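You operate a simulated robot arm through the tools that you are given. There is no shell and no other tool. Be economical: measure what you need, move in short steps, check, and stop when the job is done.

The job below is to be done with a simulated robot arm. You get a single attempt, and the scene is never put back.

## Task
Close the door of the steel cabinet by the railing. Put the orange seal ring from the top of the steel cabinet by the railing on top of the grey plastic box and the white seal ring on the top of the tool cart. Fetch the tape roll and set it on the bench of the pipe rack. Put the cleaner bottle that says "sanitiser" from the top of the steel cabinet on the top of the side cabinet. Fetch the white carton and stand it on the bench of the pipe rack. Take the socket spanner with the largest size on its label from the top of the small cabinet and leave it on the top of the steel cabinet by the railing. Pull the press drawer open. The order is free. Set down upright: cleaner bottle, white carton, socket spanner.
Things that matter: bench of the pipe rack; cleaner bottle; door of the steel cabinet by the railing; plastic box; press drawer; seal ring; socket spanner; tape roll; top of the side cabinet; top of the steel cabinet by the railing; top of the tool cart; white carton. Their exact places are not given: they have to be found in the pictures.

Only the result counts: the job must be done as asked and must still hold three seconds after the hand-in. Knocking over, shifting, dropping, spilling or breaking anything else fails it. A push-on lid holds only when it is set on centred and level and pressed home; a screw cap is set on level and turned clockwise until tight.

## Robot
A 7-joint arm with a fingered hand on a trunk, on a base that drives. Base frame: it is fixed to the floor where the robot stands at the start and does not move with it; the origin is under the middle of the robot, x ahead of it, y to its left, z up. Units: m, rad, N and s.
With the tool pointing down near the work surface it reaches from about 0.1 to 0.8 m from the robot's upright axis, wherever it stands. Its first joint turns from -1.204 to 3.002 rad. Places, roughly: bench of the pipe rack [-1.8, -4.8, 0.9]; cleaner bottle [-2.75, -2.25, 1]; door of the steel cabinet by the railing [0.4, 0.3, 0.5]; plastic box (12x8x9 cm) [0.6, 0.6, 0.9]; press drawer [1.1, 6.7, 0.6]; seal ring [1.25, 0.5, 1]; socket spanner [-2.25, 1.75, 1]; tape roll (12x12x5 cm) [-2.2, -2.8, 0.9]; top of the side cabinet [-2.5, -0.9, 0.9]; top of the steel cabinet by the railing [0.9, 0.7, 0.9]; top of the tool cart [-2.5, 1.2, 0.9]; white carton [-2.75, -2.25, 1]. Payload 3.4 kg.
The TCP is the grasp point between the finger pads, 0.039 m short of the fingertips. In the tool frame z runs along the fingers and y along their closing line. Largest opening 0.18 m; the body of the gripper starts 0.111 m behind the TCP. The gripper is a hand of 3 fingers: y runs from the thumb to the fingers, the wrist lies at [0, 0, -0.262] in the tool frame.
Orientation is told as [roll, pitch, yaw] about the base's x, y, z axes, in that order, counted from this pose: with the fingers straight down and closing along the base's y, the tool's x points along the base's -x, its y along +y and its z along -z.

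## Interface
- The arm moves only by the tool servo_tool. Its argument "motion" is a list of rows, each an object (a shift or turn left out is 0) with "delta_rot": the turn, a rotation vector about the base's x, y, z in rad, a list of three; "travel": the shift along the base's x, y, z in m, a list of three. In form: [{"delta_rot": [ax, ay, az], "travel": [x, y, z]}, ...]. A call has 1 to 12 rows; each row shifts and turns the commanded pose from where the row before left it. Each row takes 0.2 s and may step no farther than 0.05 m and 0.15 rad from the row before; otherwise, the whole call is refused. Where a pose cannot be reached the arm comes as near as it can. A force on the tool above 40 N (or 10 N above the force at the start of the call, whichever is more), or a blocked arm, ends the call early, and 0.2 s more pass. In this call time passes only in rows, and 0.2 s behind the last. It gives the time, the measured TCP pose, the force on the tool (base axes), the opening and the grip force at its end, in the units of the frame above (readings bear some noise), with the torque about the TCP (base axes, N m) and any sound that the robot's microphone picked up.
- Cameras (640 x 400 px; columns grow to the right, rows downward): "scene" is now at [0.2605, 0.0383, 1.6408]; the picture's right is [0.72, -0.69, -0.00], its down [-0.63, -0.66, -0.40] and it looks along [0.27, 0.29, -0.92] (base axes); focal length 246 px, centre (320, 200). "wrist" rides on the gripper at [0.063, -0.036, -0.128] in the tool frame; the picture's right is [0.50, 0.87, 0.00], its down [-0.75, 0.44, -0.49] and it looks along [-0.43, 0.25, 0.87] (tool axes); focal length 226 px, centre (320, 200).
- get_image(camera): a new picture of that camera. No time passes.
- lift_body(by): slides the trunk up (or, below 0, down) by that many m; the arm and the scene camera ride with it, the base frame stays. It gives what a move gives, with no picture.
- steer(legs): drives the robot by 1 to 6 legs, each [ahead, left, turn to the left] in m, m and rad, along the robot's own axes; the way and the turn of a leg run together, so that a leg with both is an arc; at most 1.5 m and 3.142 rad a leg. The arm and the cameras ride along, it lands a little off, and it stops where it bumps. It gives what a move gives.
- move_fingers(finger1, finger2, thumb_bend): sets how far each is bent, from 0 (flat) to 1 (curled in); at 0.3 the hand is open as for a grip, at 0.7 the pads meet at the TCP. One left out holds its place. A second passes; each finger stops where it meets its share of the squeeze, and holds until it gets a number again. It is the only way to open and close the hand. It gives what a move gives, with no picture; readings hold the bend of each and the force on the fingers (four entries, about 0 where the hand has none), thumb and palm.
- aim_head(pan, tilt): turns the head with the scene camera to pan (to the left, within 2.496 rad either way) and tilt (down, from -0.506 to 1.204), counted from straight ahead of the robot. It gives what a move gives.
- measure_at(camera, pixels): for up to 12 pixels [column, row] of the newest picture of that camera ("zoom" is the newest enlarged one), the place [x, y, z] in the base frame of the surface seen there, good to about 0.002 m. No time passes.
- inspect(camera, box): a new picture of the part [left, top, right, bottom] of that camera's present view, enlarged. No time passes.
- sign_off(): hands the job in; it is judged then, once.

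Work in short steps. Measure before you move; look again where a grasp or a placing could have gone wrong, and mend it. You have 138 turns and 150 pictures in all, those below and enlarged ones among them. Open the gripper and draw the arm clear of the work before you hand the job in, unless the task says otherwise.

The tools are called as a command line: name --argument value ..., lists and objects as JSON in quotes. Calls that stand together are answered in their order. servo_tool: Moves the arm, as the interface text tells. Its arguments: {"type":"object","properties":{"motion":{"type":"array"}},"required":["motion"]} The other tools are called the same way: lift_body (by) slides the trunk up or down; move_fingers (finger1, finger2, thumb_bend) moves the fingers one by one; steer (legs) drives the base; aim_head (pan, tilt) turns the head that bears the scene camera; get_image (camera) takes a picture; measure_at (camera, pixels) gives the place of the surface under pixels of a picture; inspect (camera, box) takes an enlarged picture of a part of a camera's view; sign_off () hands the job in.

At the start:

```text
clock: 0.0
tcp_pos: [0.4131, 0.1855, 1.2146]
orientation: [0.002, 0.002, 0.0]
contact_force: [0.3, -0.5, 0.0]
moment: [0.0, -0.03, 0.01]
width: 0.1798
finger_force: 0.1
shape: jaw
bend: [0.3, 0.3, 0.3]
finger forces: [0.0, 0.0, 0.0, 0.0, 0.0, 0.0]
trunk travel left (down, up): [-0.15, 0.392]
robot x, y, heading: [-0.0035, -0.002, -0.001]
head pan, tilt: [0.81, 1.162]
```

scene: 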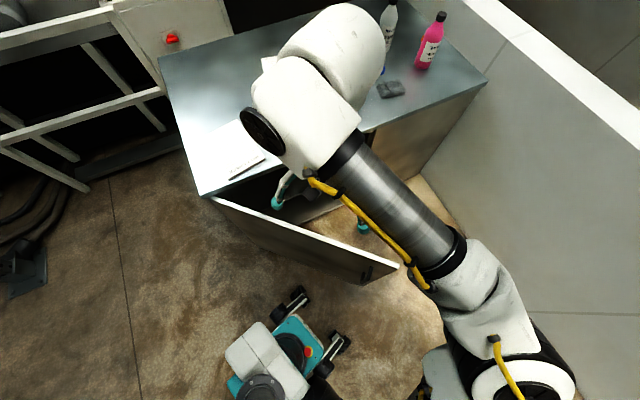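
wrist: 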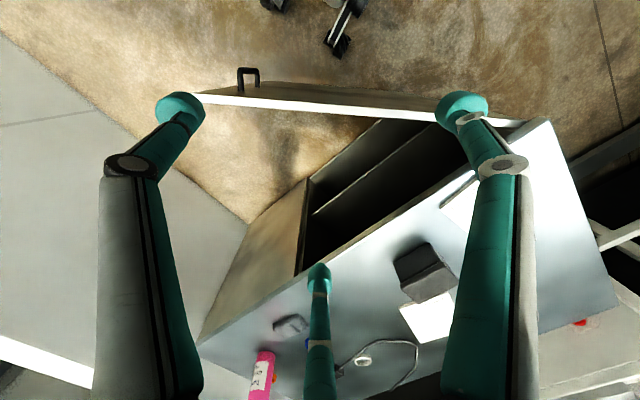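

The pictures show the steel cabinet ahead with the door open toward me. I look around with the head first to locate the items.

aim_head --pan 0.5 --tilt 0.75

get_image --camera "scene"

inspect --camera "wrist" --box '[180, 80, 640, 400]'

```text
clock: 0.9
tcp_pos: [0.4092, 0.1844, 1.2168]
orientation: [0.002, -0.003, 0.001]
contact_force: [0.0, -0.2, -0.6]
moment: [0.03, 0.01, 0.01]
width: 0.1798
finger_force: 0.0
shape: jaw
bend: [0.3, 0.3, 0.3]
finger forces: [0.0, 0.1, 0.0, 0.0, 0.0, 0.0]
trunk travel left (down, up): [-0.15, 0.392]
robot x, y, heading: [0.0046, -0.0032, -0.004]
head pan, tilt: [0.499, 0.75]
```

```text
147 pictures are left
```

scene: 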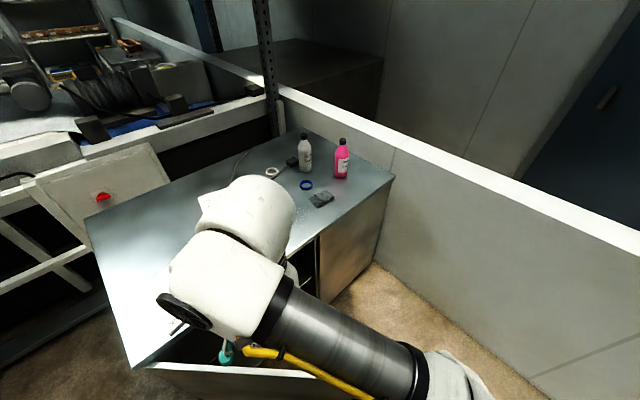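

```text
1.25 times, centred on (410, 240) of wrist
```

zoom: 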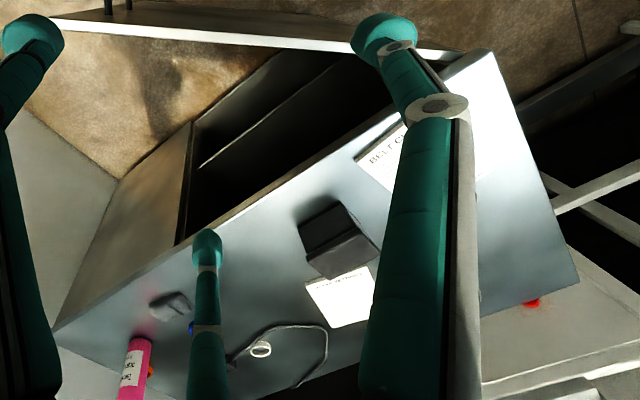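

The white ring shows at (272,172), a blue one at (306,185). I zoom and measure the cabinet's corners and rings.

inspect --camera "scene" --box '[220, 110, 400, 222]'

measure_at --camera "scene" --pixels '[[272, 173], [306, 185], [390, 178], [136, 364], [90, 220], [305, 140], [340, 178], [304, 168], [320, 200], [160, 370], [310, 376], [200, 200]]'

measure_at --camera "wrist" --pixels '[[200, 96], [520, 124], [247, 72], [290, 325], [425, 265], [440, 320], [365, 360], [545, 120], [205, 340], [430, 115], [618, 310], [300, 100]]'

```text
3.56 times, centred on (310, 166) of scene
```

zoom: 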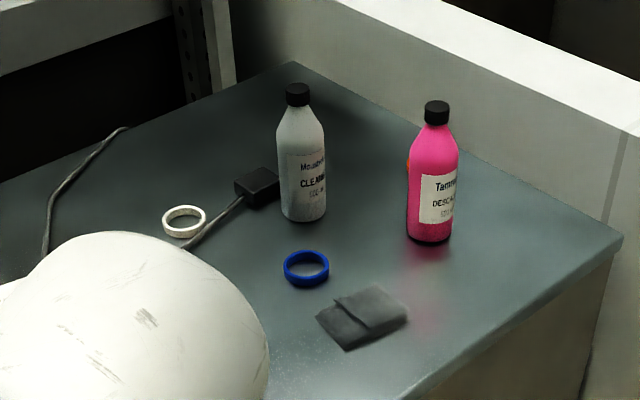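

```text
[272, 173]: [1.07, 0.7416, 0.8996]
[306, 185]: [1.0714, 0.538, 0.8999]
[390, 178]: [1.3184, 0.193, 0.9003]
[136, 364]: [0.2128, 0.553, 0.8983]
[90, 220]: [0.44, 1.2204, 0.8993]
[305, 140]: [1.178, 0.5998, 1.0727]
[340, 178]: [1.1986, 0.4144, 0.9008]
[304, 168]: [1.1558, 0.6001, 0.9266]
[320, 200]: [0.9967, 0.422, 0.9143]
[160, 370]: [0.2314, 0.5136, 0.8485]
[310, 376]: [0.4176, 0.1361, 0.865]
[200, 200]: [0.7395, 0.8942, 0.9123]
```

```text
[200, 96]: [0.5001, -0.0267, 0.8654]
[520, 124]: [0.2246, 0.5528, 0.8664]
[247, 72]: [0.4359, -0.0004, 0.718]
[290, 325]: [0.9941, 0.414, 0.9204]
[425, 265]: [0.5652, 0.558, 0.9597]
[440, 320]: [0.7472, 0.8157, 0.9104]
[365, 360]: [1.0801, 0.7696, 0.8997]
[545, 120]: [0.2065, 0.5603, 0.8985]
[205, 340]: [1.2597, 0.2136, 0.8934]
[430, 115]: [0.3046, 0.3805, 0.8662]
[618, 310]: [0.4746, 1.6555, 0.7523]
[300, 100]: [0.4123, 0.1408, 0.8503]
```

Box at (0.565,0.56), white ring (1.07,0.75), orange probably behind the pink bottle. I look around the room for a map of obstacles.

aim_head --pan 1.7 --tilt 0.4

get_image --camera "scene"

measure_at --camera "scene" --pixels '[[320, 200], [320, 300], [100, 300], [540, 300], [100, 200], [540, 200], [200, 150], [420, 150], [320, 120], [60, 120], [580, 120], [320, 380]]'

aim_head --pan 2.49 --tilt 0.4

get_image --camera "scene"

aim_head --pan -2.49 --tilt 0.4

get_image --camera "scene"

aim_head --pan -1.0 --tilt 0.5

get_image --camera "scene"

```text
clock: 2.3
tcp_pos: [0.4099, 0.1857, 1.216]
orientation: [0.002, -0.001, 0.001]
contact_force: [-0.1, 1.0, 0.1]
moment: [0.01, -0.02, -0.02]
width: 0.1798
finger_force: 0.1
shape: jaw
bend: [0.3, 0.3, 0.3]
finger forces: [0.0, 0.0, 0.1, 0.0, 0.0, 0.0]
trunk travel left (down, up): [-0.15, 0.392]
robot x, y, heading: [-0.0011, 0.0006, 0.002]
head pan, tilt: [1.7, 0.4]
```

```text
144 pictures are left
```

scene: 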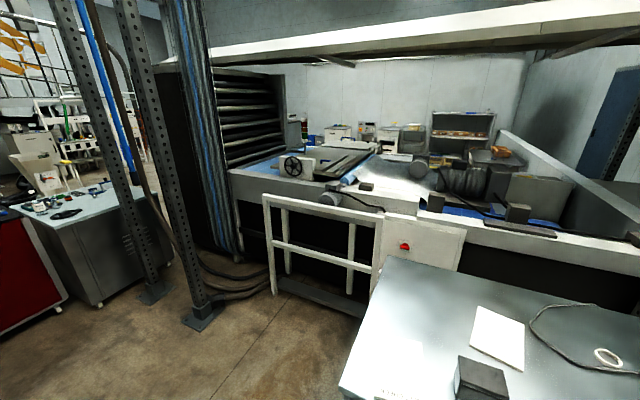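

```text
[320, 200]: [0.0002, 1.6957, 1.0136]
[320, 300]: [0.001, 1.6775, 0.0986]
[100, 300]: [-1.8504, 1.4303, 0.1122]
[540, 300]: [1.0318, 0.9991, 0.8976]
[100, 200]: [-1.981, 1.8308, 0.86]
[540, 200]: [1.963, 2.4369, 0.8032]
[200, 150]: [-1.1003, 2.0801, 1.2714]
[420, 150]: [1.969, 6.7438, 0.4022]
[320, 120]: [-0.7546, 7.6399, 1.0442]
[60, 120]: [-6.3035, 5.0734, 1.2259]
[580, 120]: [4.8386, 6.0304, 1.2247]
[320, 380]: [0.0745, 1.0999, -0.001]
```

```text
clock: 3.4
tcp_pos: [0.4096, 0.1855, 1.2155]
orientation: [0.003, -0.001, -0.002]
contact_force: [-1.2, 0.8, 0.0]
moment: [-0.03, 0.02, -0.02]
width: 0.1798
finger_force: 0.1
shape: jaw
bend: [0.3, 0.3, 0.3]
finger forces: [0.1, 0.1, 0.0, 0.0, 0.0, 0.0]
trunk travel left (down, up): [-0.15, 0.392]
robot x, y, heading: [-0.002, 0.0009, 0.001]
head pan, tilt: [2.491, 0.4]
```

```text
143 pictures are left
```

scene: 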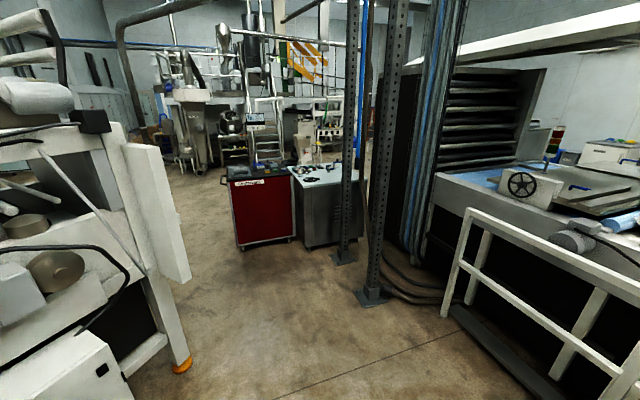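

```text
clock: 7.3
tcp_pos: [0.4094, 0.1841, 1.2163]
orientation: [0.001, -0.002, 0.0]
contact_force: [-0.1, 0.2, -0.5]
moment: [-0.02, 0.04, 0.01]
width: 0.1797
finger_force: 0.1
shape: jaw
bend: [0.3, 0.3, 0.3]
finger forces: [0.0, 0.1, 0.0, 0.0, 0.0, 0.0]
trunk travel left (down, up): [-0.15, 0.392]
robot x, y, heading: [-0.0014, 0.0002, 0.003]
head pan, tilt: [-2.491, 0.4]
```

```text
142 pictures are left
```

scene: 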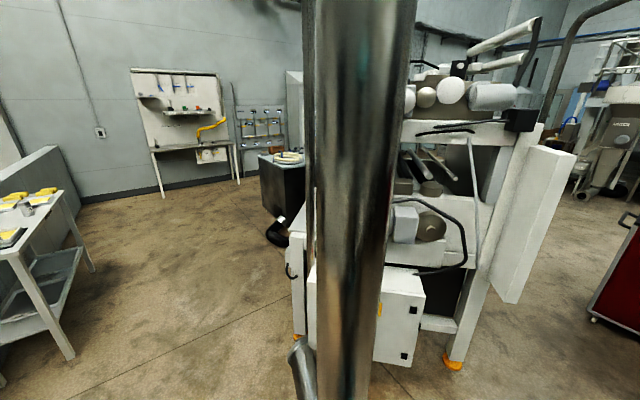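

```text
clock: 8.9
tcp_pos: [0.4081, 0.1835, 1.2162]
orientation: [0.001, -0.001, 0.0]
contact_force: [0.5, -0.4, 0.3]
moment: [-0.01, -0.01, 0.01]
width: 0.1799
finger_force: 0.0
shape: jaw
bend: [0.3, 0.3, 0.3]
finger forces: [0.0, 0.0, 0.0, 0.0, 0.1, 0.1]
trunk travel left (down, up): [-0.15, 0.392]
robot x, y, heading: [-0.0026, -0.0015, -0.006]
head pan, tilt: [-1.0, 0.499]
```

```text
141 pictures are left
```

scene: 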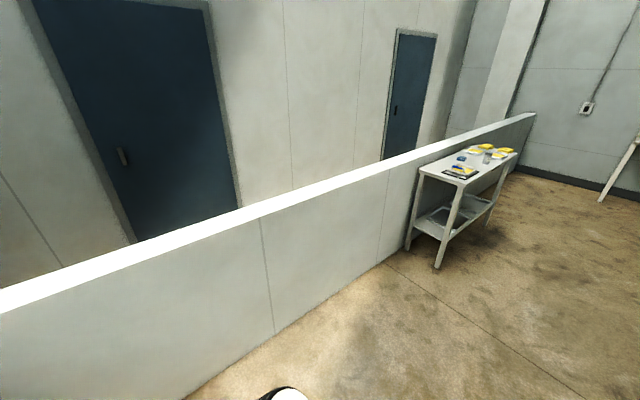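

I measure the wall and table positions here.

measure_at --camera "scene" --pixels '[[280, 332], [200, 392], [410, 245], [436, 266], [380, 265], [10, 298], [500, 165], [250, 205], [480, 240]]'

aim_head --pan -2.49 --tilt 0.4

get_image --camera "scene"

measure_at --camera "scene" --pixels '[[300, 340], [270, 180], [285, 158], [205, 145], [155, 190], [238, 180], [455, 362], [510, 300], [400, 340], [305, 270], [264, 210], [68, 355]]'

aim_head --pan 2.49 --tilt 0.4

get_image --camera "scene"

measure_at --camera "scene" --pixels '[[180, 362], [240, 248], [290, 238], [305, 246], [265, 178], [330, 172], [345, 258], [370, 298], [187, 280], [230, 180], [440, 310], [295, 168]]'

```text
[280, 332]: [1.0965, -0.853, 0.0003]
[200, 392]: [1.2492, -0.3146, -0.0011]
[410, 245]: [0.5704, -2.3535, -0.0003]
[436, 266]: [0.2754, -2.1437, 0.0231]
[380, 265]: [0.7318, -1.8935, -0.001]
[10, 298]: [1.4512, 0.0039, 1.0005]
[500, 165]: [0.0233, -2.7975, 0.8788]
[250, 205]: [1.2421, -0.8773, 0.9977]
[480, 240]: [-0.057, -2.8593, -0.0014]
```

```text
clock: 10.5
tcp_pos: [0.4076, 0.1852, 1.2171]
orientation: [0.002, -0.001, 0.001]
contact_force: [-0.5, 0.1, -0.1]
moment: [0.0, -0.02, -0.01]
width: 0.1799
finger_force: 0.0
shape: jaw
bend: [0.3, 0.3, 0.3]
finger forces: [0.0, 0.0, 0.0, 0.1, 0.0, 0.1]
trunk travel left (down, up): [-0.15, 0.392]
robot x, y, heading: [-0.0005, -0.0013, -0.002]
head pan, tilt: [-2.491, 0.4]
```

```text
140 pictures are left
```

scene: 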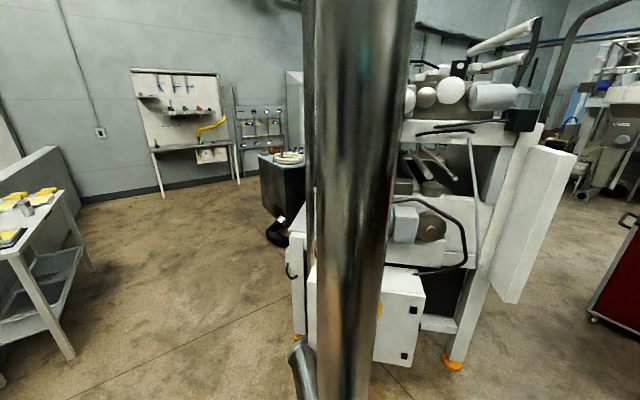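

```text
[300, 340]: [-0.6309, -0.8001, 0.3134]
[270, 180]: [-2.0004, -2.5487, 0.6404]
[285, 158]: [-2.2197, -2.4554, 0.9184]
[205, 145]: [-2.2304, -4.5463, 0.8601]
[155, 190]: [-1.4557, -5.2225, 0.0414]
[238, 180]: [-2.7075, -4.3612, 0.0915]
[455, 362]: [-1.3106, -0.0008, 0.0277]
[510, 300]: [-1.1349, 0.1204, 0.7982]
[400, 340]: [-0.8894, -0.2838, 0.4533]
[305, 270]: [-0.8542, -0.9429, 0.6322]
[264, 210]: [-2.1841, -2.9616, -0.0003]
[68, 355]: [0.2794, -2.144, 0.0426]
```

```text
clock: 14.4
tcp_pos: [0.4086, 0.185, 1.2164]
orientation: [0.001, -0.002, 0.0]
contact_force: [-0.8, -0.5, -0.2]
moment: [0.03, -0.01, 0.0]
width: 0.1799
finger_force: 0.1
shape: jaw
bend: [0.3, 0.3, 0.3]
finger forces: [0.0, 0.0, 0.0, 0.1, 0.0, 0.1]
trunk travel left (down, up): [-0.15, 0.392]
robot x, y, heading: [0.0013, -0.0009, -0.002]
head pan, tilt: [2.491, 0.4]
```

```text
139 pictures are left
```

scene: 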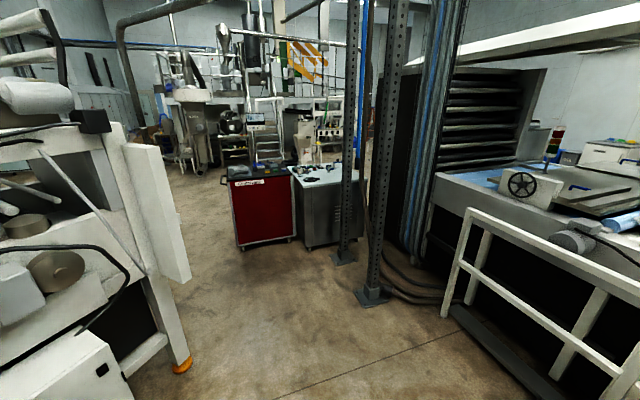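

```text
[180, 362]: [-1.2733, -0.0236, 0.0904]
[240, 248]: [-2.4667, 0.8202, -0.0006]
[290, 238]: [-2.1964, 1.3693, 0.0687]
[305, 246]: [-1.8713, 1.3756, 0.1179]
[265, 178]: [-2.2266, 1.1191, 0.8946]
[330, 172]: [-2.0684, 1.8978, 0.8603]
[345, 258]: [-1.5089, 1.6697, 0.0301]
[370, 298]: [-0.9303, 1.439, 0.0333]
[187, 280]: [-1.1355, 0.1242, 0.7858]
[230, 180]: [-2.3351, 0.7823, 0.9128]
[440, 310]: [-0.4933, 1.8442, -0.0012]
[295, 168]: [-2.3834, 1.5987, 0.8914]
```

Door is hinged at (0.22,0.55), free edge (0.50,-0.03). I make a fist and go to the robot side of the door, at (0.30,0.08), then lower beside it.

move_fingers --finger1 0.7 --finger2 0.7 --thumb_bend 0.7

servo_tool --motion '[{"travel": [-0.035, -0.035, 0]}, {"travel": [-0.035, -0.035, 0]}, {"travel": [-0.04, -0.035, 0]}, {"travel": [0, 0, -0.05]}, {"travel": [0, 0, -0.05]}, {"travel": [0, 0, -0.05]}, {"travel": [0, 0, -0.05]}, {"travel": [0, 0, -0.05]}, {"travel": [0, 0, -0.05]}, {"travel": [0, 0, -0.05]}, {"travel": [0, 0, -0.04]}]'

aim_head --pan 0.6 --tilt 1.0

get_image --camera "scene"

get_image --camera "wrist"

```text
clock: 15.4
tcp_pos: [0.4085, 0.1845, 1.2166]
orientation: [0.003, -0.002, -0.002]
contact_force: [0.3, 0.2, 0.0]
moment: [-0.02, -0.02, -0.01]
width: 0.0
finger_force: 0.2
shape: fingers
bend: [0.7, 0.7, 0.7]
finger forces: [0.1, 0.1, 0.0, 0.0, 0.1, 0.0]
trunk travel left (down, up): [-0.15, 0.392]
robot x, y, heading: [0.0, 0.0015, -0.002]
head pan, tilt: [2.491, 0.4]
```

```text
refused: row 3 steps farther than a row can; nothing moved
```

```text
clock: 17.3
tcp_pos: [0.4092, 0.185, 1.2157]
orientation: [0.001, -0.003, 0.0]
contact_force: [-0.1, -0.4, -0.1]
moment: [-0.04, 0.01, -0.01]
width: 0.0
finger_force: 0.1
shape: fingers
bend: [0.7, 0.7, 0.7]
finger forces: [0.0, 0.1, 0.0, 0.0, 0.0, 0.1]
trunk travel left (down, up): [-0.15, 0.392]
robot x, y, heading: [-0.0006, 0.0016, -0.001]
head pan, tilt: [0.6, 1.0]
```

```text
138 pictures are left
```

scene: 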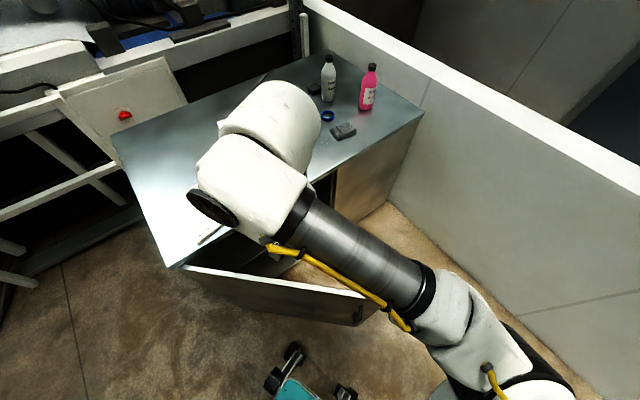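

```text
137 pictures are left
```

wrist: 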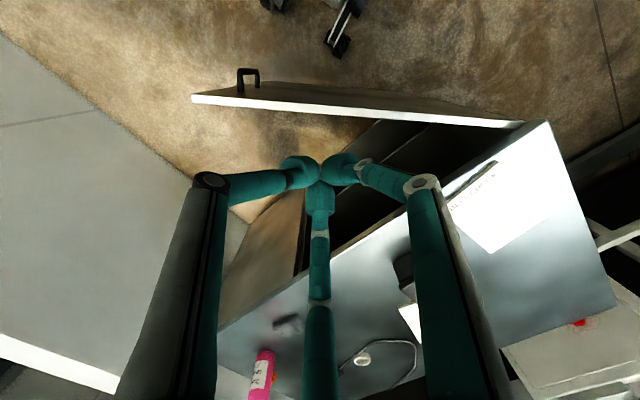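

The rows were slightly too large; I repeat with smaller ones.

servo_tool --motion '[{"travel": [-0.03, -0.03, 0]}, {"travel": [-0.03, -0.03, 0]}, {"travel": [-0.03, -0.03, 0]}, {"travel": [-0.02, -0.015, 0]}, {"travel": [0, 0, -0.05]}, {"travel": [0, 0, -0.05]}, {"travel": [0, 0, -0.05]}, {"travel": [0, 0, -0.05]}, {"travel": [0, 0, -0.05]}, {"travel": [0, 0, -0.05]}, {"travel": [0, 0, -0.05]}, {"travel": [0, 0, -0.045]}]'

get_image --camera "scene"

get_image --camera "wrist"

```text
clock: 19.9
tcp_pos: [0.2989, 0.0801, 0.8661]
orientation: [0.002, -0.001, -0.001]
contact_force: [0.0, -0.4, 0.3]
moment: [0.02, 0.01, 0.02]
width: 0.0
finger_force: 0.2
shape: fingers
bend: [0.7, 0.7, 0.7]
finger forces: [0.1, 0.1, 0.1, 0.0, 0.0, 0.1]
out of reach, approached as far as the arm can: row 12
trunk travel left (down, up): [-0.15, 0.392]
robot x, y, heading: [-0.0, 0.0013, -0.003]
head pan, tilt: [0.6, 1.0]
```

```text
136 pictures are left
```

scene: 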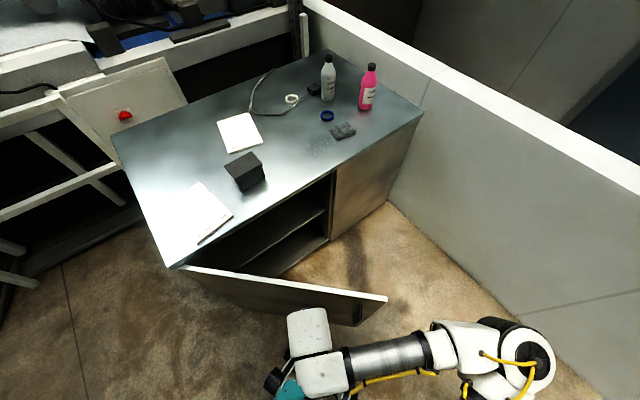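

```text
135 pictures are left
```

wrist: 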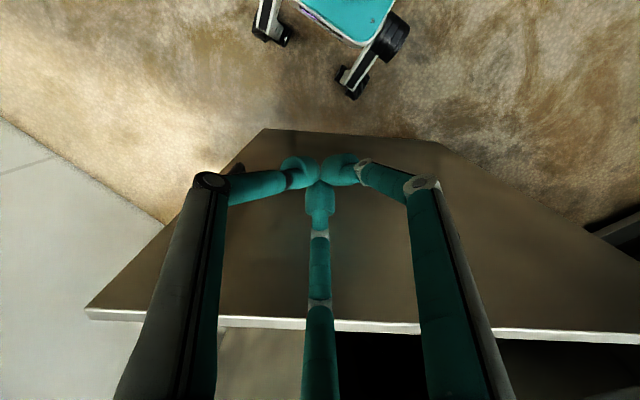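

Fist is beside the door. I lower the trunk 3 cm and sweep the door shut along its arc.

lift_body --by -0.035

servo_tool --motion '[{"travel": [0.036, 0.003, 0]}, {"travel": [0.036, 0.003, 0]}, {"travel": [0.036, 0.002, 0]}, {"travel": [0.044, 0.023, 0]}, {"travel": [0.044, 0.023, 0]}, {"travel": [0.026, 0.021, 0]}, {"travel": [0.026, 0.021, 0]}, {"travel": [0.026, 0.021, 0]}, {"travel": [0.021, 0.026, 0]}, {"travel": [0.021, 0.026, 0]}, {"travel": [0.021, 0.025, 0]}]'

get_image --camera "scene"

```text
clock: 20.7
tcp_pos: [0.2976, 0.0822, 0.8343]
orientation: [0.001, -0.006, 0.0]
contact_force: [-0.2, -0.7, 0.2]
moment: [-0.02, -0.02, 0.0]
width: 0.0
finger_force: 0.1
shape: fingers
bend: [0.7, 0.7, 0.7]
finger forces: [0.0, 0.1, 0.1, 0.0, 0.1, 0.1]
trunk travel left (down, up): [-0.115, 0.427]
robot x, y, heading: [-0.0017, -0.0016, -0.001]
head pan, tilt: [0.6, 1.0]
```

```text
clock: 23.1
tcp_pos: [0.6361, 0.2778, 0.8305]
orientation: [-0.004, 0.0, 0.001]
contact_force: [0.5, -0.9, -0.4]
moment: [0.02, 0.01, -0.01]
width: 0.0
finger_force: 0.0
shape: fingers
bend: [0.7, 0.7, 0.7]
finger forces: [0.0, 0.0, 0.0, 0.0, 0.0, 0.0]
trunk travel left (down, up): [-0.115, 0.427]
robot x, y, heading: [0.0024, -0.0008, 0.001]
head pan, tilt: [0.6, 1.0]
```

```text
134 pictures are left
```

scene: 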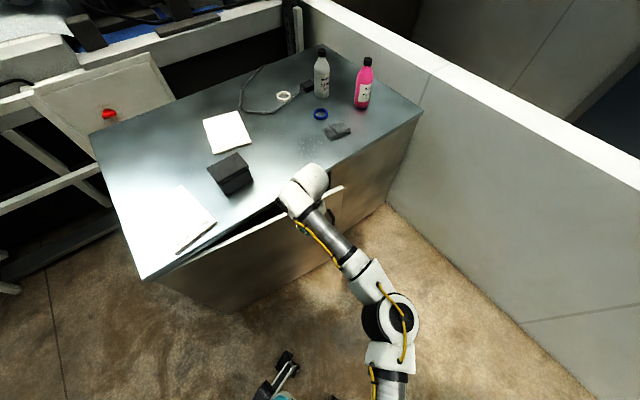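

Door nearly shut; I continue until it resists.

servo_tool --motion '[{"travel": [0.016, 0.031, 0]}, {"travel": [0.016, 0.031, 0]}, {"travel": [0.014, 0.028, 0]}, {"travel": [0.003, 0.01, 0]}, {"travel": [0.003, 0.01, 0]}, {"travel": [0.003, 0.01, 0]}]'

get_image --camera "scene"

inspect --camera "scene" --box '[120, 80, 440, 280]'

```text
clock: 24.5
tcp_pos: [0.6457, 0.2943, 0.8289]
orientation: [-0.004, 0.003, 0.008]
contact_force: [-0.1, 0.2, 0.5]
moment: [0.0, 0.02, 0.02]
width: 0.0001
finger_force: 0.1
shape: fingers
bend: [0.7, 0.7, 0.7]
finger forces: [0.1, 0.0, 0.0, 0.0, 0.1, 0.0]
out of reach, approached as far as the arm can: row 1, 2, 3, 4, 5, 6
trunk travel left (down, up): [-0.115, 0.427]
robot x, y, heading: [-0.0002, -0.0005, 0.001]
head pan, tilt: [0.6, 1.0]
```

```text
133 pictures are left
```

scene: 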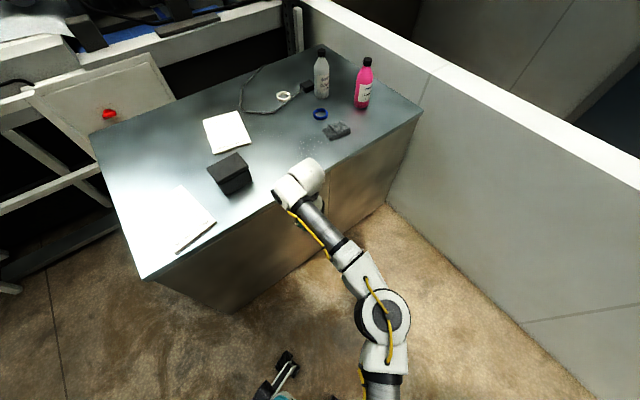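

```text
2.00 times, centred on (280, 180) of scene
```

zoom: 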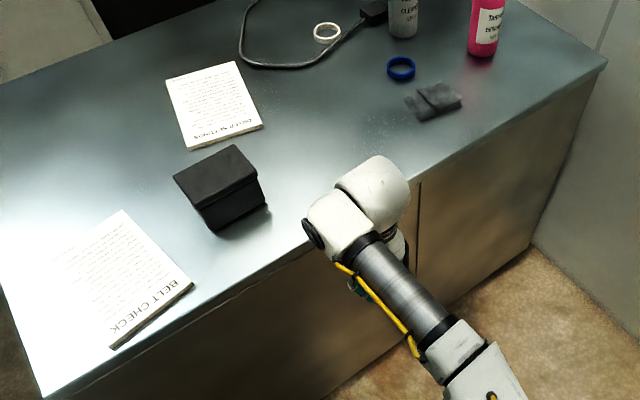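

Arm reached its limit, but the door looks shut. I measure the door face against the cabinet front.

measure_at --camera "zoom" --pixels '[[100, 385], [200, 330], [300, 280], [330, 290], [405, 250], [440, 200], [500, 190], [415, 215], [425, 215], [40, 396], [605, 62]]'

get_image --camera "wrist"

```text
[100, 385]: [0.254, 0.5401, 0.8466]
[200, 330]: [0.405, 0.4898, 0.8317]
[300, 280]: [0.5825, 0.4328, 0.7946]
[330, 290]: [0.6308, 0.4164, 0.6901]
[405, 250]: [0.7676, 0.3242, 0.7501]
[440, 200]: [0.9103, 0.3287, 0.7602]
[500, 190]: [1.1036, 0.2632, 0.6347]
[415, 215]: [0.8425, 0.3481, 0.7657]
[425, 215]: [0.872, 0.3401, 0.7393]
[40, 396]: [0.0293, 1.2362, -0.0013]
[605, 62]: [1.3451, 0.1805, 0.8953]
```

```text
131 pictures are left
```

wrist: 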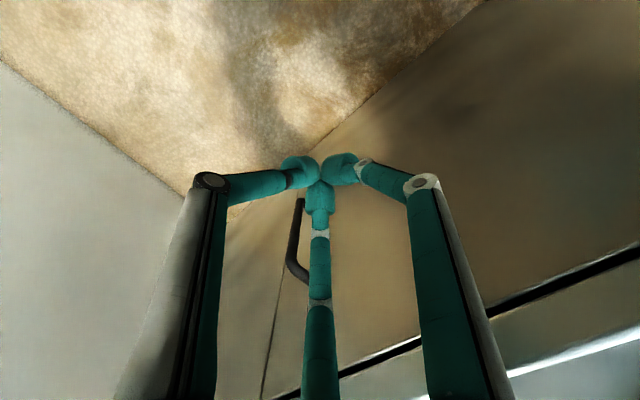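

Door face is coplanar with the right panel: closed. I retract the arm upward, then drive in front of the cabinet.

servo_tool --motion '[{"travel": [-0.03, -0.035, 0]}, {"travel": [-0.03, -0.035, 0]}, {"travel": [-0.01, 0, 0.048]}, {"travel": [-0.01, 0, 0.048]}, {"travel": [-0.01, 0, 0.048]}, {"travel": [-0.01, 0, 0.048]}, {"travel": [-0.01, 0, 0.048]}, {"travel": [-0.01, 0, 0.048]}, {"travel": [-0.03, 0, 0.035]}, {"travel": [-0.03, 0, 0.035]}]'

lift_body --by 0.12

steer --legs '[[0, 0, 1.255], [0.0, -0.5, 0]]'

aim_head --pan -0.2 --tilt 0.8

get_image --camera "scene"

```text
clock: 26.7
tcp_pos: [0.464, 0.2232, 1.1917]
orientation: [0.0, -0.003, 0.002]
contact_force: [-1.0, 1.1, -0.1]
moment: [0.01, -0.04, -0.01]
width: 0.0
finger_force: 0.1
shape: fingers
bend: [0.7, 0.7, 0.7]
finger forces: [0.0, 0.0, 0.0, 0.1, 0.0, 0.0]
trunk travel left (down, up): [-0.115, 0.427]
robot x, y, heading: [0.003, -0.0031, -0.0]
head pan, tilt: [0.6, 1.0]
```

```text
clock: 28.2
tcp_pos: [0.4656, 0.2251, 1.3077]
orientation: [0.0, 0.001, 0.0]
contact_force: [-0.1, 0.3, -0.1]
moment: [0.01, 0.0, -0.02]
width: 0.0
finger_force: 0.1
shape: fingers
bend: [0.7, 0.7, 0.7]
finger forces: [0.0, 0.0, 0.1, 0.0, 0.0, 0.1]
trunk travel left (down, up): [-0.235, 0.307]
robot x, y, heading: [-0.0021, -0.0025, -0.001]
head pan, tilt: [0.6, 1.0]
```

```text
clock: 34.2
tcp_pos: [0.3936, 0.3577, 1.3057]
orientation: [-0.009, 0.0, 1.24]
contact_force: [-1.2, -1.1, -1.2]
moment: [-0.05, -0.11, -0.02]
width: 0.0
finger_force: 0.0
shape: fingers
bend: [0.7, 0.7, 0.7]
finger forces: [0.0, 0.0, 0.0, 0.0, 0.0, 0.0]
trunk travel left (down, up): [-0.235, 0.307]
robot x, y, heading: [0.466, -0.1609, 1.242]
head pan, tilt: [0.6, 1.0]
```

```text
clock: 35.3
tcp_pos: [0.4209, 0.3458, 1.3121]
orientation: [0.012, -0.001, 1.24]
contact_force: [0.2, -0.7, -0.2]
moment: [0.02, 0.07, -0.02]
width: 0.0003
finger_force: 0.0
shape: fingers
bend: [0.7, 0.7, 0.7]
finger forces: [0.1, 0.0, 0.0, 0.0, 0.0, 0.0]
trunk travel left (down, up): [-0.235, 0.307]
robot x, y, heading: [0.4681, -0.1599, 1.241]
head pan, tilt: [-0.201, 0.799]
```

```text
130 pictures are left
```

scene: 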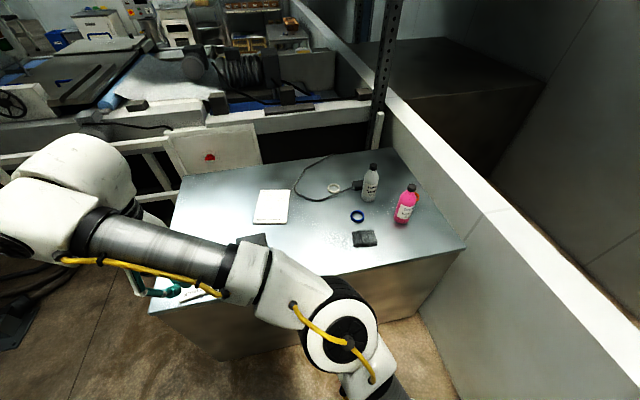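

I drive right then ahead to stand ~0.33 m from the cabinet's front edge.

steer --legs '[[0, -0.25, 0.013], [0.26, 0, 0]]'

get_image --camera "scene"

get_image --camera "wrist"

```text
clock: 38.6
tcp_pos: [0.7441, 0.5099, 1.3107]
orientation: [0.013, -0.001, 1.243]
contact_force: [0.5, 0.1, 0.0]
moment: [-0.04, 0.13, -0.04]
width: 0.0
finger_force: 0.0
shape: fingers
bend: [0.7, 0.7, 0.7]
finger forces: [0.0, 0.0, 0.1, 0.0, 0.0, 0.0]
trunk travel left (down, up): [-0.235, 0.307]
robot x, y, heading: [0.7902, 0.0039, 1.24]
head pan, tilt: [-0.201, 0.799]
```

```text
129 pictures are left
```

scene: 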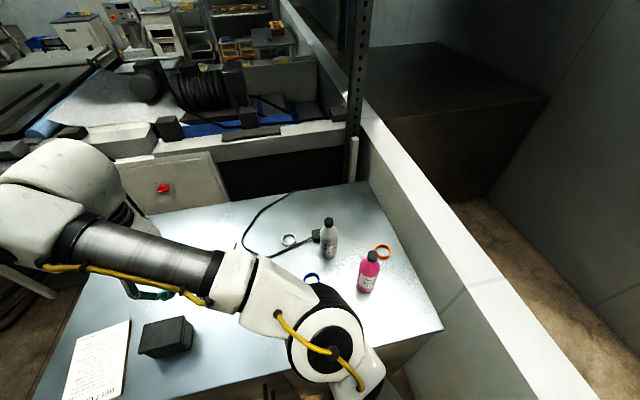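

```text
128 pictures are left
```

wrist: 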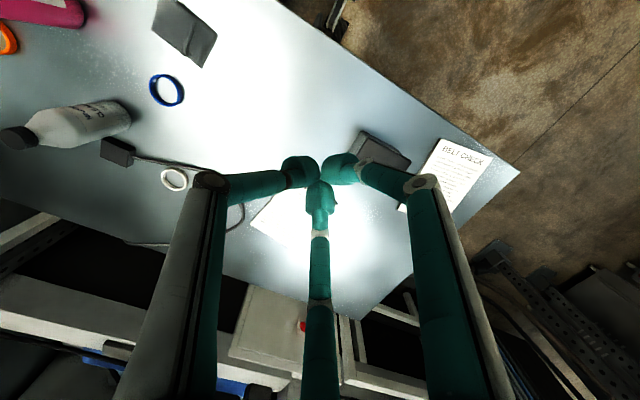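

The orange ring is now visible at (382,252) beyond the pink bottle. I zoom and measure it, the white ring and the box.

inspect --camera "scene" --box '[250, 200, 430, 312]'

measure_at --camera "scene" --pixels '[[376, 250], [391, 252], [383, 244], [382, 258], [282, 240], [295, 240], [288, 234], [288, 246], [146, 353], [138, 325], [184, 317], [193, 342]]'

measure_at --camera "scene" --pixels '[[367, 292], [373, 255], [329, 222], [331, 258], [314, 240], [386, 246], [161, 340]]'

```text
3.56 times, centred on (340, 256) of scene
```

zoom: 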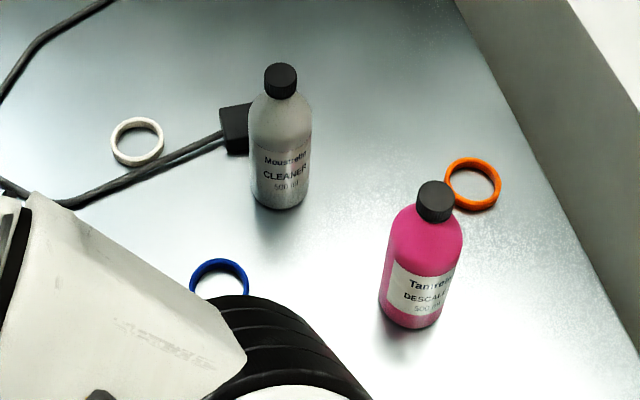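

```text
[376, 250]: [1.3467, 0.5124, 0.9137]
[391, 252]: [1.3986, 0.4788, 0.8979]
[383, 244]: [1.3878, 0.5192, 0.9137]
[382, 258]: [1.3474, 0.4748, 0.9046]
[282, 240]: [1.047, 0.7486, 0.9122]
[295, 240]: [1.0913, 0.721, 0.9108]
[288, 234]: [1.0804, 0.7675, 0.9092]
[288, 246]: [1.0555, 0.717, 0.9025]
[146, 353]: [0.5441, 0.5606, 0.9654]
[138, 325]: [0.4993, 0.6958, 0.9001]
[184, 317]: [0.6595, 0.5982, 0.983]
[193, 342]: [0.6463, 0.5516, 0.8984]
```

```text
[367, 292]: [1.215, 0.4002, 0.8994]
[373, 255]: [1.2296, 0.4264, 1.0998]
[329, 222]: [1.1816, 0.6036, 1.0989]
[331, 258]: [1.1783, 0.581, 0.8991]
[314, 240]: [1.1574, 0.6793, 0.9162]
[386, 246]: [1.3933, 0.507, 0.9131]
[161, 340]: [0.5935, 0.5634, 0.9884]
```

Orange ring centre ≈(1.372,0.495), white ≈(1.069,0.742), box top ≈(0.58,0.57,0.988). I pre-shape the fingers to half open and move over the orange ring at height.

move_fingers --finger1 0.5 --finger2 0.5 --thumb_bend 0.5

servo_tool --motion '[{"travel": [0.049, 0, 0]}, {"travel": [0.049, 0, 0]}, {"travel": [0.049, 0, 0]}, {"travel": [0.049, 0, 0]}, {"travel": [0.049, 0, 0]}, {"travel": [0.049, 0, 0]}, {"travel": [0.049, 0, 0]}, {"travel": [0.049, 0, 0]}, {"travel": [0.049, 0, 0]}, {"travel": [0.049, -0.005, 0]}, {"travel": [0.049, -0.005, 0]}, {"travel": [0.049, -0.005, 0]}]'

servo_tool --motion '[{"travel": [0.04, 0, 0]}, {"travel": [0, 0, -0.03]}, {"travel": [0, 0, -0.03]}, {"travel": [0, 0, -0.03]}]'

get_image --camera "wrist"

get_image --camera "scene"

```text
clock: 39.8
tcp_pos: [0.6795, 0.522, 1.3025]
orientation: [-0.031, -0.006, 1.247]
contact_force: [-0.7, 1.1, 0.8]
moment: [0.06, -0.05, 0.0]
width: 0.0723
finger_force: 0.0
shape: fingers
bend: [0.5, 0.5, 0.5]
finger forces: [0.1, 0.1, 0.0, 0.0, 0.0, 0.1]
trunk travel left (down, up): [-0.235, 0.307]
robot x, y, heading: [0.7781, 0.0108, 1.243]
head pan, tilt: [-0.201, 0.799]
stopped: the arm was blocked; the commanded pose is now the measured one
```

```text
clock: 42.4
tcp_pos: [1.2929, 0.501, 1.2992]
orientation: [-0.013, -0.005, 1.247]
contact_force: [0.2, 0.1, -0.5]
moment: [0.01, 0.03, 0.02]
width: 0.0723
finger_force: 0.0
shape: fingers
bend: [0.5, 0.5, 0.5]
finger forces: [0.1, 0.0, 0.0, 0.0, 0.0, 0.0]
trunk travel left (down, up): [-0.235, 0.307]
robot x, y, heading: [0.7838, 0.0058, 1.241]
head pan, tilt: [-0.201, 0.799]
```

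```text
clock: 43.4
tcp_pos: [1.3386, 0.4943, 1.2083]
orientation: [-0.009, -0.004, 1.243]
contact_force: [0.8, 0.3, 0.8]
moment: [0.08, 0.03, 0.02]
width: 0.0726
finger_force: 0.0
shape: fingers
bend: [0.5, 0.5, 0.5]
finger forces: [0.0, 0.0, 0.0, 0.0, 0.0, 0.0]
trunk travel left (down, up): [-0.235, 0.307]
robot x, y, heading: [0.7812, 0.0065, 1.247]
head pan, tilt: [-0.201, 0.799]
```

```text
126 pictures are left
```

wrist: 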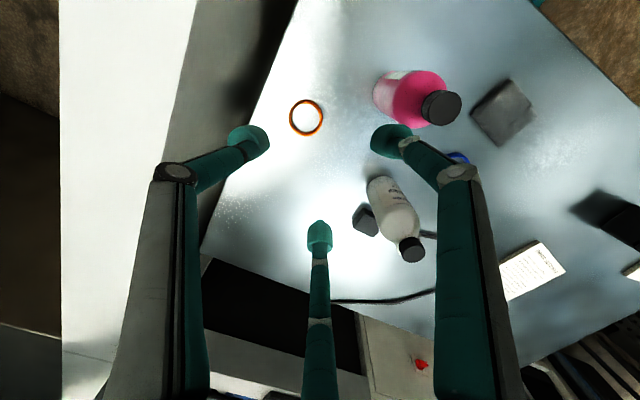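

```text
125 pictures are left
```

scene: 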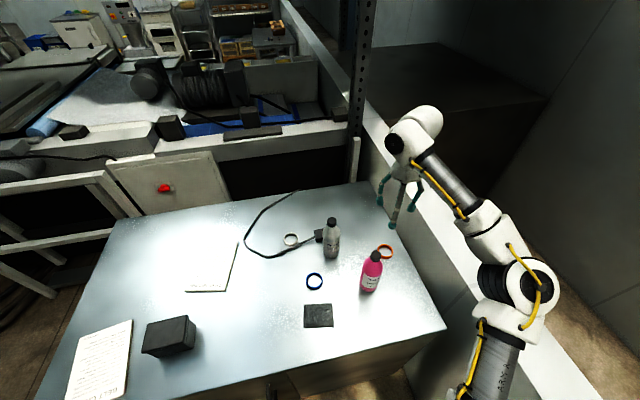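

I measure the ring in the wrist view.

measure_at --camera "wrist" --pixels '[[291, 117], [322, 117], [306, 101], [306, 134], [230, 30], [195, 150], [439, 112], [410, 247]]'

```text
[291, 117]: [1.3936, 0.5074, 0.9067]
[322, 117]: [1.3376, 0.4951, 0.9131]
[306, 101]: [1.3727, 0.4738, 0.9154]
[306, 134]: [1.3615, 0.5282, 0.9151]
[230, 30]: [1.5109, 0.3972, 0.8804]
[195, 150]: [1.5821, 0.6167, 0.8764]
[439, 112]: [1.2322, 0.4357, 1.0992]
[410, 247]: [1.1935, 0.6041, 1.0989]
```

Ring centre (1.366,0.501). I shift over it and descend most of the way.

servo_tool --motion '[{"travel": [0.027, 0.007, -0.03]}, {"travel": [0, 0, -0.05]}, {"travel": [0, 0, -0.05]}, {"travel": [0, 0, -0.05]}, {"travel": [0, 0, -0.04]}, {"travel": [0, 0, -0.02]}]'

get_image --camera "wrist"

inspect --camera "scene" --box '[320, 180, 480, 280]'

```text
clock: 44.8
tcp_pos: [1.356, 0.506, 0.9711]
orientation: [-0.016, -0.008, 1.247]
contact_force: [-1.0, 0.0, -0.3]
moment: [0.01, 0.04, 0.0]
width: 0.0726
finger_force: 0.0
shape: fingers
bend: [0.5, 0.5, 0.5]
finger forces: [0.0, 0.0, 0.1, 0.0, 0.0, 0.0]
trunk travel left (down, up): [-0.235, 0.307]
robot x, y, heading: [0.7848, 0.0089, 1.244]
head pan, tilt: [-0.201, 0.799]
```

```text
124 pictures are left
```

wrist: 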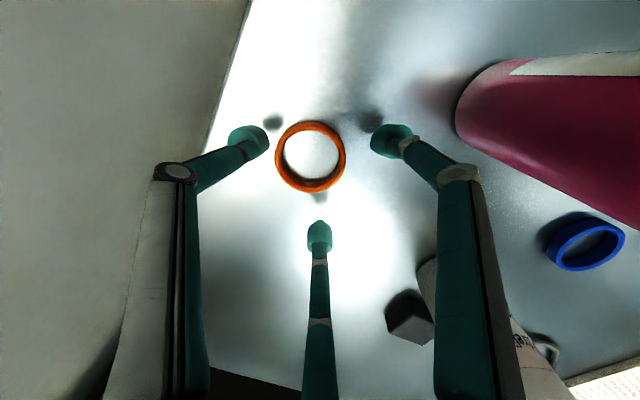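

```text
4.00 times, centred on (400, 230) of scene
```

zoom: 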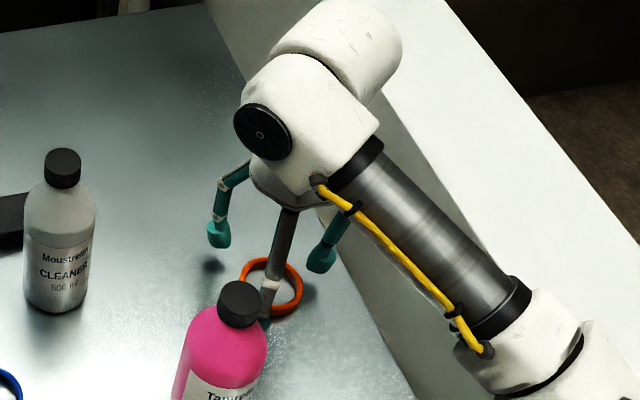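

The ring is ~1 cm off centre; I correct and lower so fingertips sit just above the surface.

servo_tool --motion '[{"travel": [0.01, -0.005, 0]}, {"travel": [0, 0, -0.015]}, {"travel": [0, 0, -0.012]}]'

get_image --camera "wrist"

```text
clock: 45.6
tcp_pos: [1.363, 0.5029, 0.9478]
orientation: [-0.018, -0.011, 1.248]
contact_force: [-2.5, 2.2, 9.2]
moment: [-0.23, 0.45, -0.16]
width: 0.0765
finger_force: 4.0
shape: fingers
bend: [0.5, 0.5, 0.5]
finger forces: [8.5, 0.0, 0.0, 0.0, 0.0, 0.0]
trunk travel left (down, up): [-0.235, 0.307]
robot x, y, heading: [0.7854, 0.0082, 1.247]
head pan, tilt: [-0.201, 0.799]
```

```text
122 pictures are left
```

wrist: 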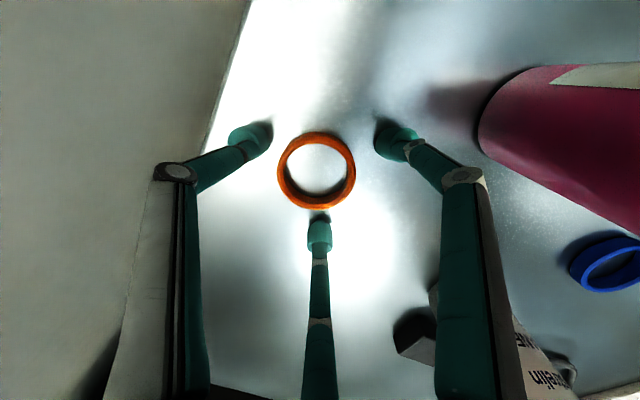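

Finger 1 touches the table; I raise 4 mm and close gently on the ring.

servo_tool --motion '[{"travel": [0, 0, 0.005]}]'

move_fingers --finger1 0.6 --finger2 0.6 --thumb_bend 0.6

get_image --camera "wrist"

```text
clock: 46.0
tcp_pos: [1.3602, 0.5052, 0.9508]
orientation: [-0.02, -0.007, 1.247]
contact_force: [-0.3, 1.8, 0.6]
moment: [-0.01, 0.01, -0.03]
width: 0.0727
finger_force: 0.2
shape: fingers
bend: [0.5, 0.5, 0.5]
finger forces: [0.0, 0.1, 0.0, 0.0, 0.0, 0.0]
trunk travel left (down, up): [-0.235, 0.307]
robot x, y, heading: [0.7854, 0.0096, 1.25]
head pan, tilt: [-0.201, 0.799]
```

```text
clock: 47.0
tcp_pos: [1.3609, 0.5036, 0.9514]
orientation: [-0.019, -0.006, 1.245]
contact_force: [0.9, -0.9, 0.4]
moment: [0.02, 0.0, 0.01]
width: 0.0476
finger_force: 5.8
shape: fingers
bend: [0.56, 0.57, 0.57]
finger forces: [3.4, 3.2, 0.1, 0.1, 4.6, 0.1]
trunk travel left (down, up): [-0.235, 0.307]
robot x, y, heading: [0.7776, 0.0063, 1.244]
head pan, tilt: [-0.201, 0.799]
```

```text
121 pictures are left
```

wrist: 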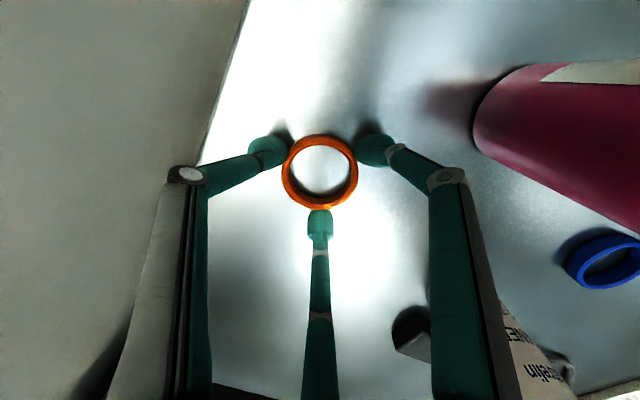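

All three fingers bear on the ring; I lift.

servo_tool --motion '[{"travel": [0, 0, 0.02]}, {"travel": [0, 0, 0.03]}, {"travel": [0, 0, 0.04]}, {"travel": [0, 0, 0.05]}, {"travel": [0, 0, 0.05]}, {"travel": [0, 0, 0.05]}]'

get_image --camera "wrist"

```text
clock: 48.4
tcp_pos: [1.3588, 0.502, 1.1947]
orientation: [-0.018, -0.008, 1.245]
contact_force: [0.0, 0.2, -0.4]
moment: [0.0, -0.04, -0.02]
width: 0.0474
finger_force: 5.6
shape: fingers
bend: [0.56, 0.57, 0.57]
finger forces: [3.5, 3.2, 0.0, 0.1, 4.0, 0.0]
trunk travel left (down, up): [-0.235, 0.307]
robot x, y, heading: [0.7834, 0.0095, 1.248]
head pan, tilt: [-0.201, 0.799]
```

```text
120 pictures are left
```

wrist: 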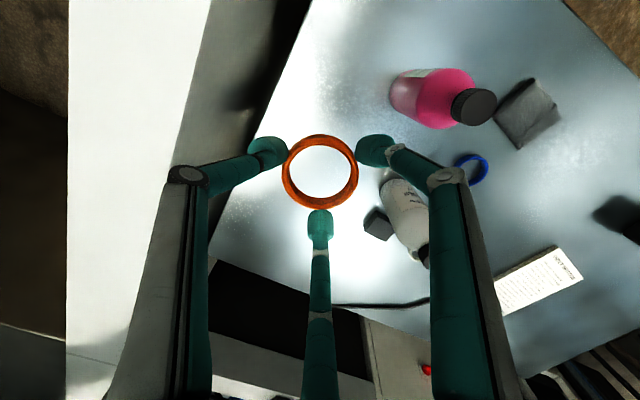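

Ring held. I rise and carry it over the box near (0.59,0.57).

servo_tool --motion '[{"travel": [0, 0, 0.05], "delta_rot": [0.015, 0.008, 0]}, {"travel": [-0.048, 0, 0.01]}, {"travel": [-0.049, 0.004, 0]}, {"travel": [-0.049, 0.004, 0]}, {"travel": [-0.049, 0.004, 0]}, {"travel": [-0.049, 0.004, 0]}, {"travel": [-0.049, 0.004, 0]}, {"travel": [-0.049, 0.004, 0]}, {"travel": [-0.049, 0.004, 0]}, {"travel": [-0.049, 0.004, 0]}, {"travel": [-0.049, 0.004, 0]}, {"travel": [-0.049, 0.004, 0]}]'

servo_tool --motion '[{"travel": [-0.045, 0.004, 0]}, {"travel": [-0.045, 0.004, 0]}, {"travel": [-0.045, 0.004, 0]}, {"travel": [-0.045, 0.004, 0]}, {"travel": [-0.045, 0.004, 0]}, {"travel": [-0.01, 0.004, 0]}]'

get_image --camera "wrist"

get_image --camera "scene"

```text
clock: 51.0
tcp_pos: [0.8204, 0.5425, 1.2519]
orientation: [-0.01, -0.019, 1.247]
contact_force: [0.3, -1.1, -0.4]
moment: [0.01, -0.02, -0.02]
width: 0.0473
finger_force: 4.9
shape: fingers
bend: [0.56, 0.57, 0.57]
finger forces: [3.2, 3.1, 0.0, 0.0, 4.0, 0.0]
trunk travel left (down, up): [-0.235, 0.307]
robot x, y, heading: [0.7822, 0.0087, 1.245]
head pan, tilt: [-0.201, 0.799]
```

```text
clock: 52.4
tcp_pos: [0.655, 0.5339, 1.237]
orientation: [-0.008, -0.02, 1.248]
contact_force: [0.2, 0.2, -0.4]
moment: [-0.01, 0.02, 0.01]
width: 0.0473
finger_force: 5.3
shape: fingers
bend: [0.56, 0.57, 0.57]
finger forces: [3.2, 2.9, 0.0, 0.0, 3.8, 0.1]
out of reach, approached as far as the arm can: row 4, 5, 6
trunk travel left (down, up): [-0.235, 0.307]
robot x, y, heading: [0.7828, 0.006, 1.248]
head pan, tilt: [-0.201, 0.799]
```

```text
119 pictures are left
```

wrist: 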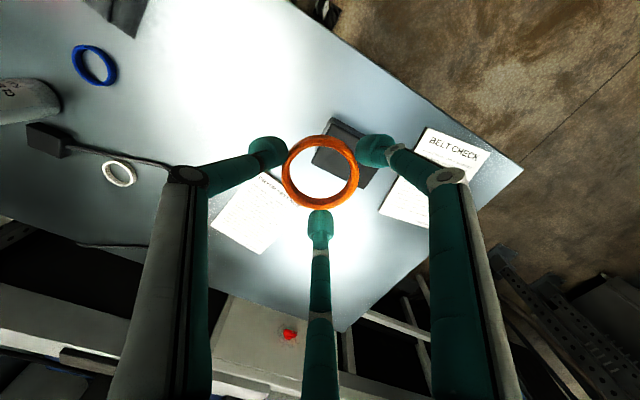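

```text
118 pictures are left
```

scene: 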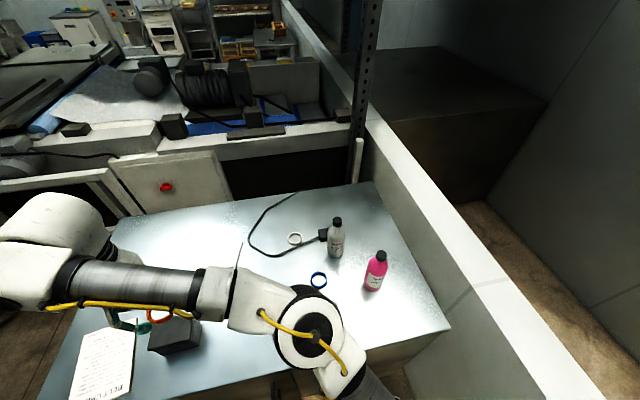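

The arm meets a limit at (0.65,0.53); I try turning the hand with the swing to relieve the wrist.

measure_at --camera "wrist" --pixels '[[330, 118], [312, 160], [368, 185], [372, 133], [345, 128], [335, 160]]'

servo_tool --motion '[{"delta_rot": [0, 0, 0.15]}, {"delta_rot": [0, 0, 0.15]}, {"delta_rot": [0, 0, 0.15]}, {"travel": [-0.02, 0.01, 0]}, {"travel": [-0.02, 0.01, 0]}]'

```text
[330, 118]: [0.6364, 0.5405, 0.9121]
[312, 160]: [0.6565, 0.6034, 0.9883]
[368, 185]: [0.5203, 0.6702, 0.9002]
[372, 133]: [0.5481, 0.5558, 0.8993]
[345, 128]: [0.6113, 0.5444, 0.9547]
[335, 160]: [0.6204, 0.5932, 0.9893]
```

```text
clock: 53.6
tcp_pos: [0.6476, 0.5358, 1.2276]
orientation: [-0.007, -0.014, 1.697]
contact_force: [0.6, 0.0, -0.4]
moment: [-0.07, -0.01, 0.02]
width: 0.0472
finger_force: 4.9
shape: fingers
bend: [0.56, 0.57, 0.57]
finger forces: [3.2, 3.0, 0.0, 0.0, 3.8, 0.0]
out of reach, approached as far as the arm can: row 4, 5
trunk travel left (down, up): [-0.235, 0.307]
robot x, y, heading: [0.7806, 0.0133, 1.241]
head pan, tilt: [-0.201, 0.799]
```

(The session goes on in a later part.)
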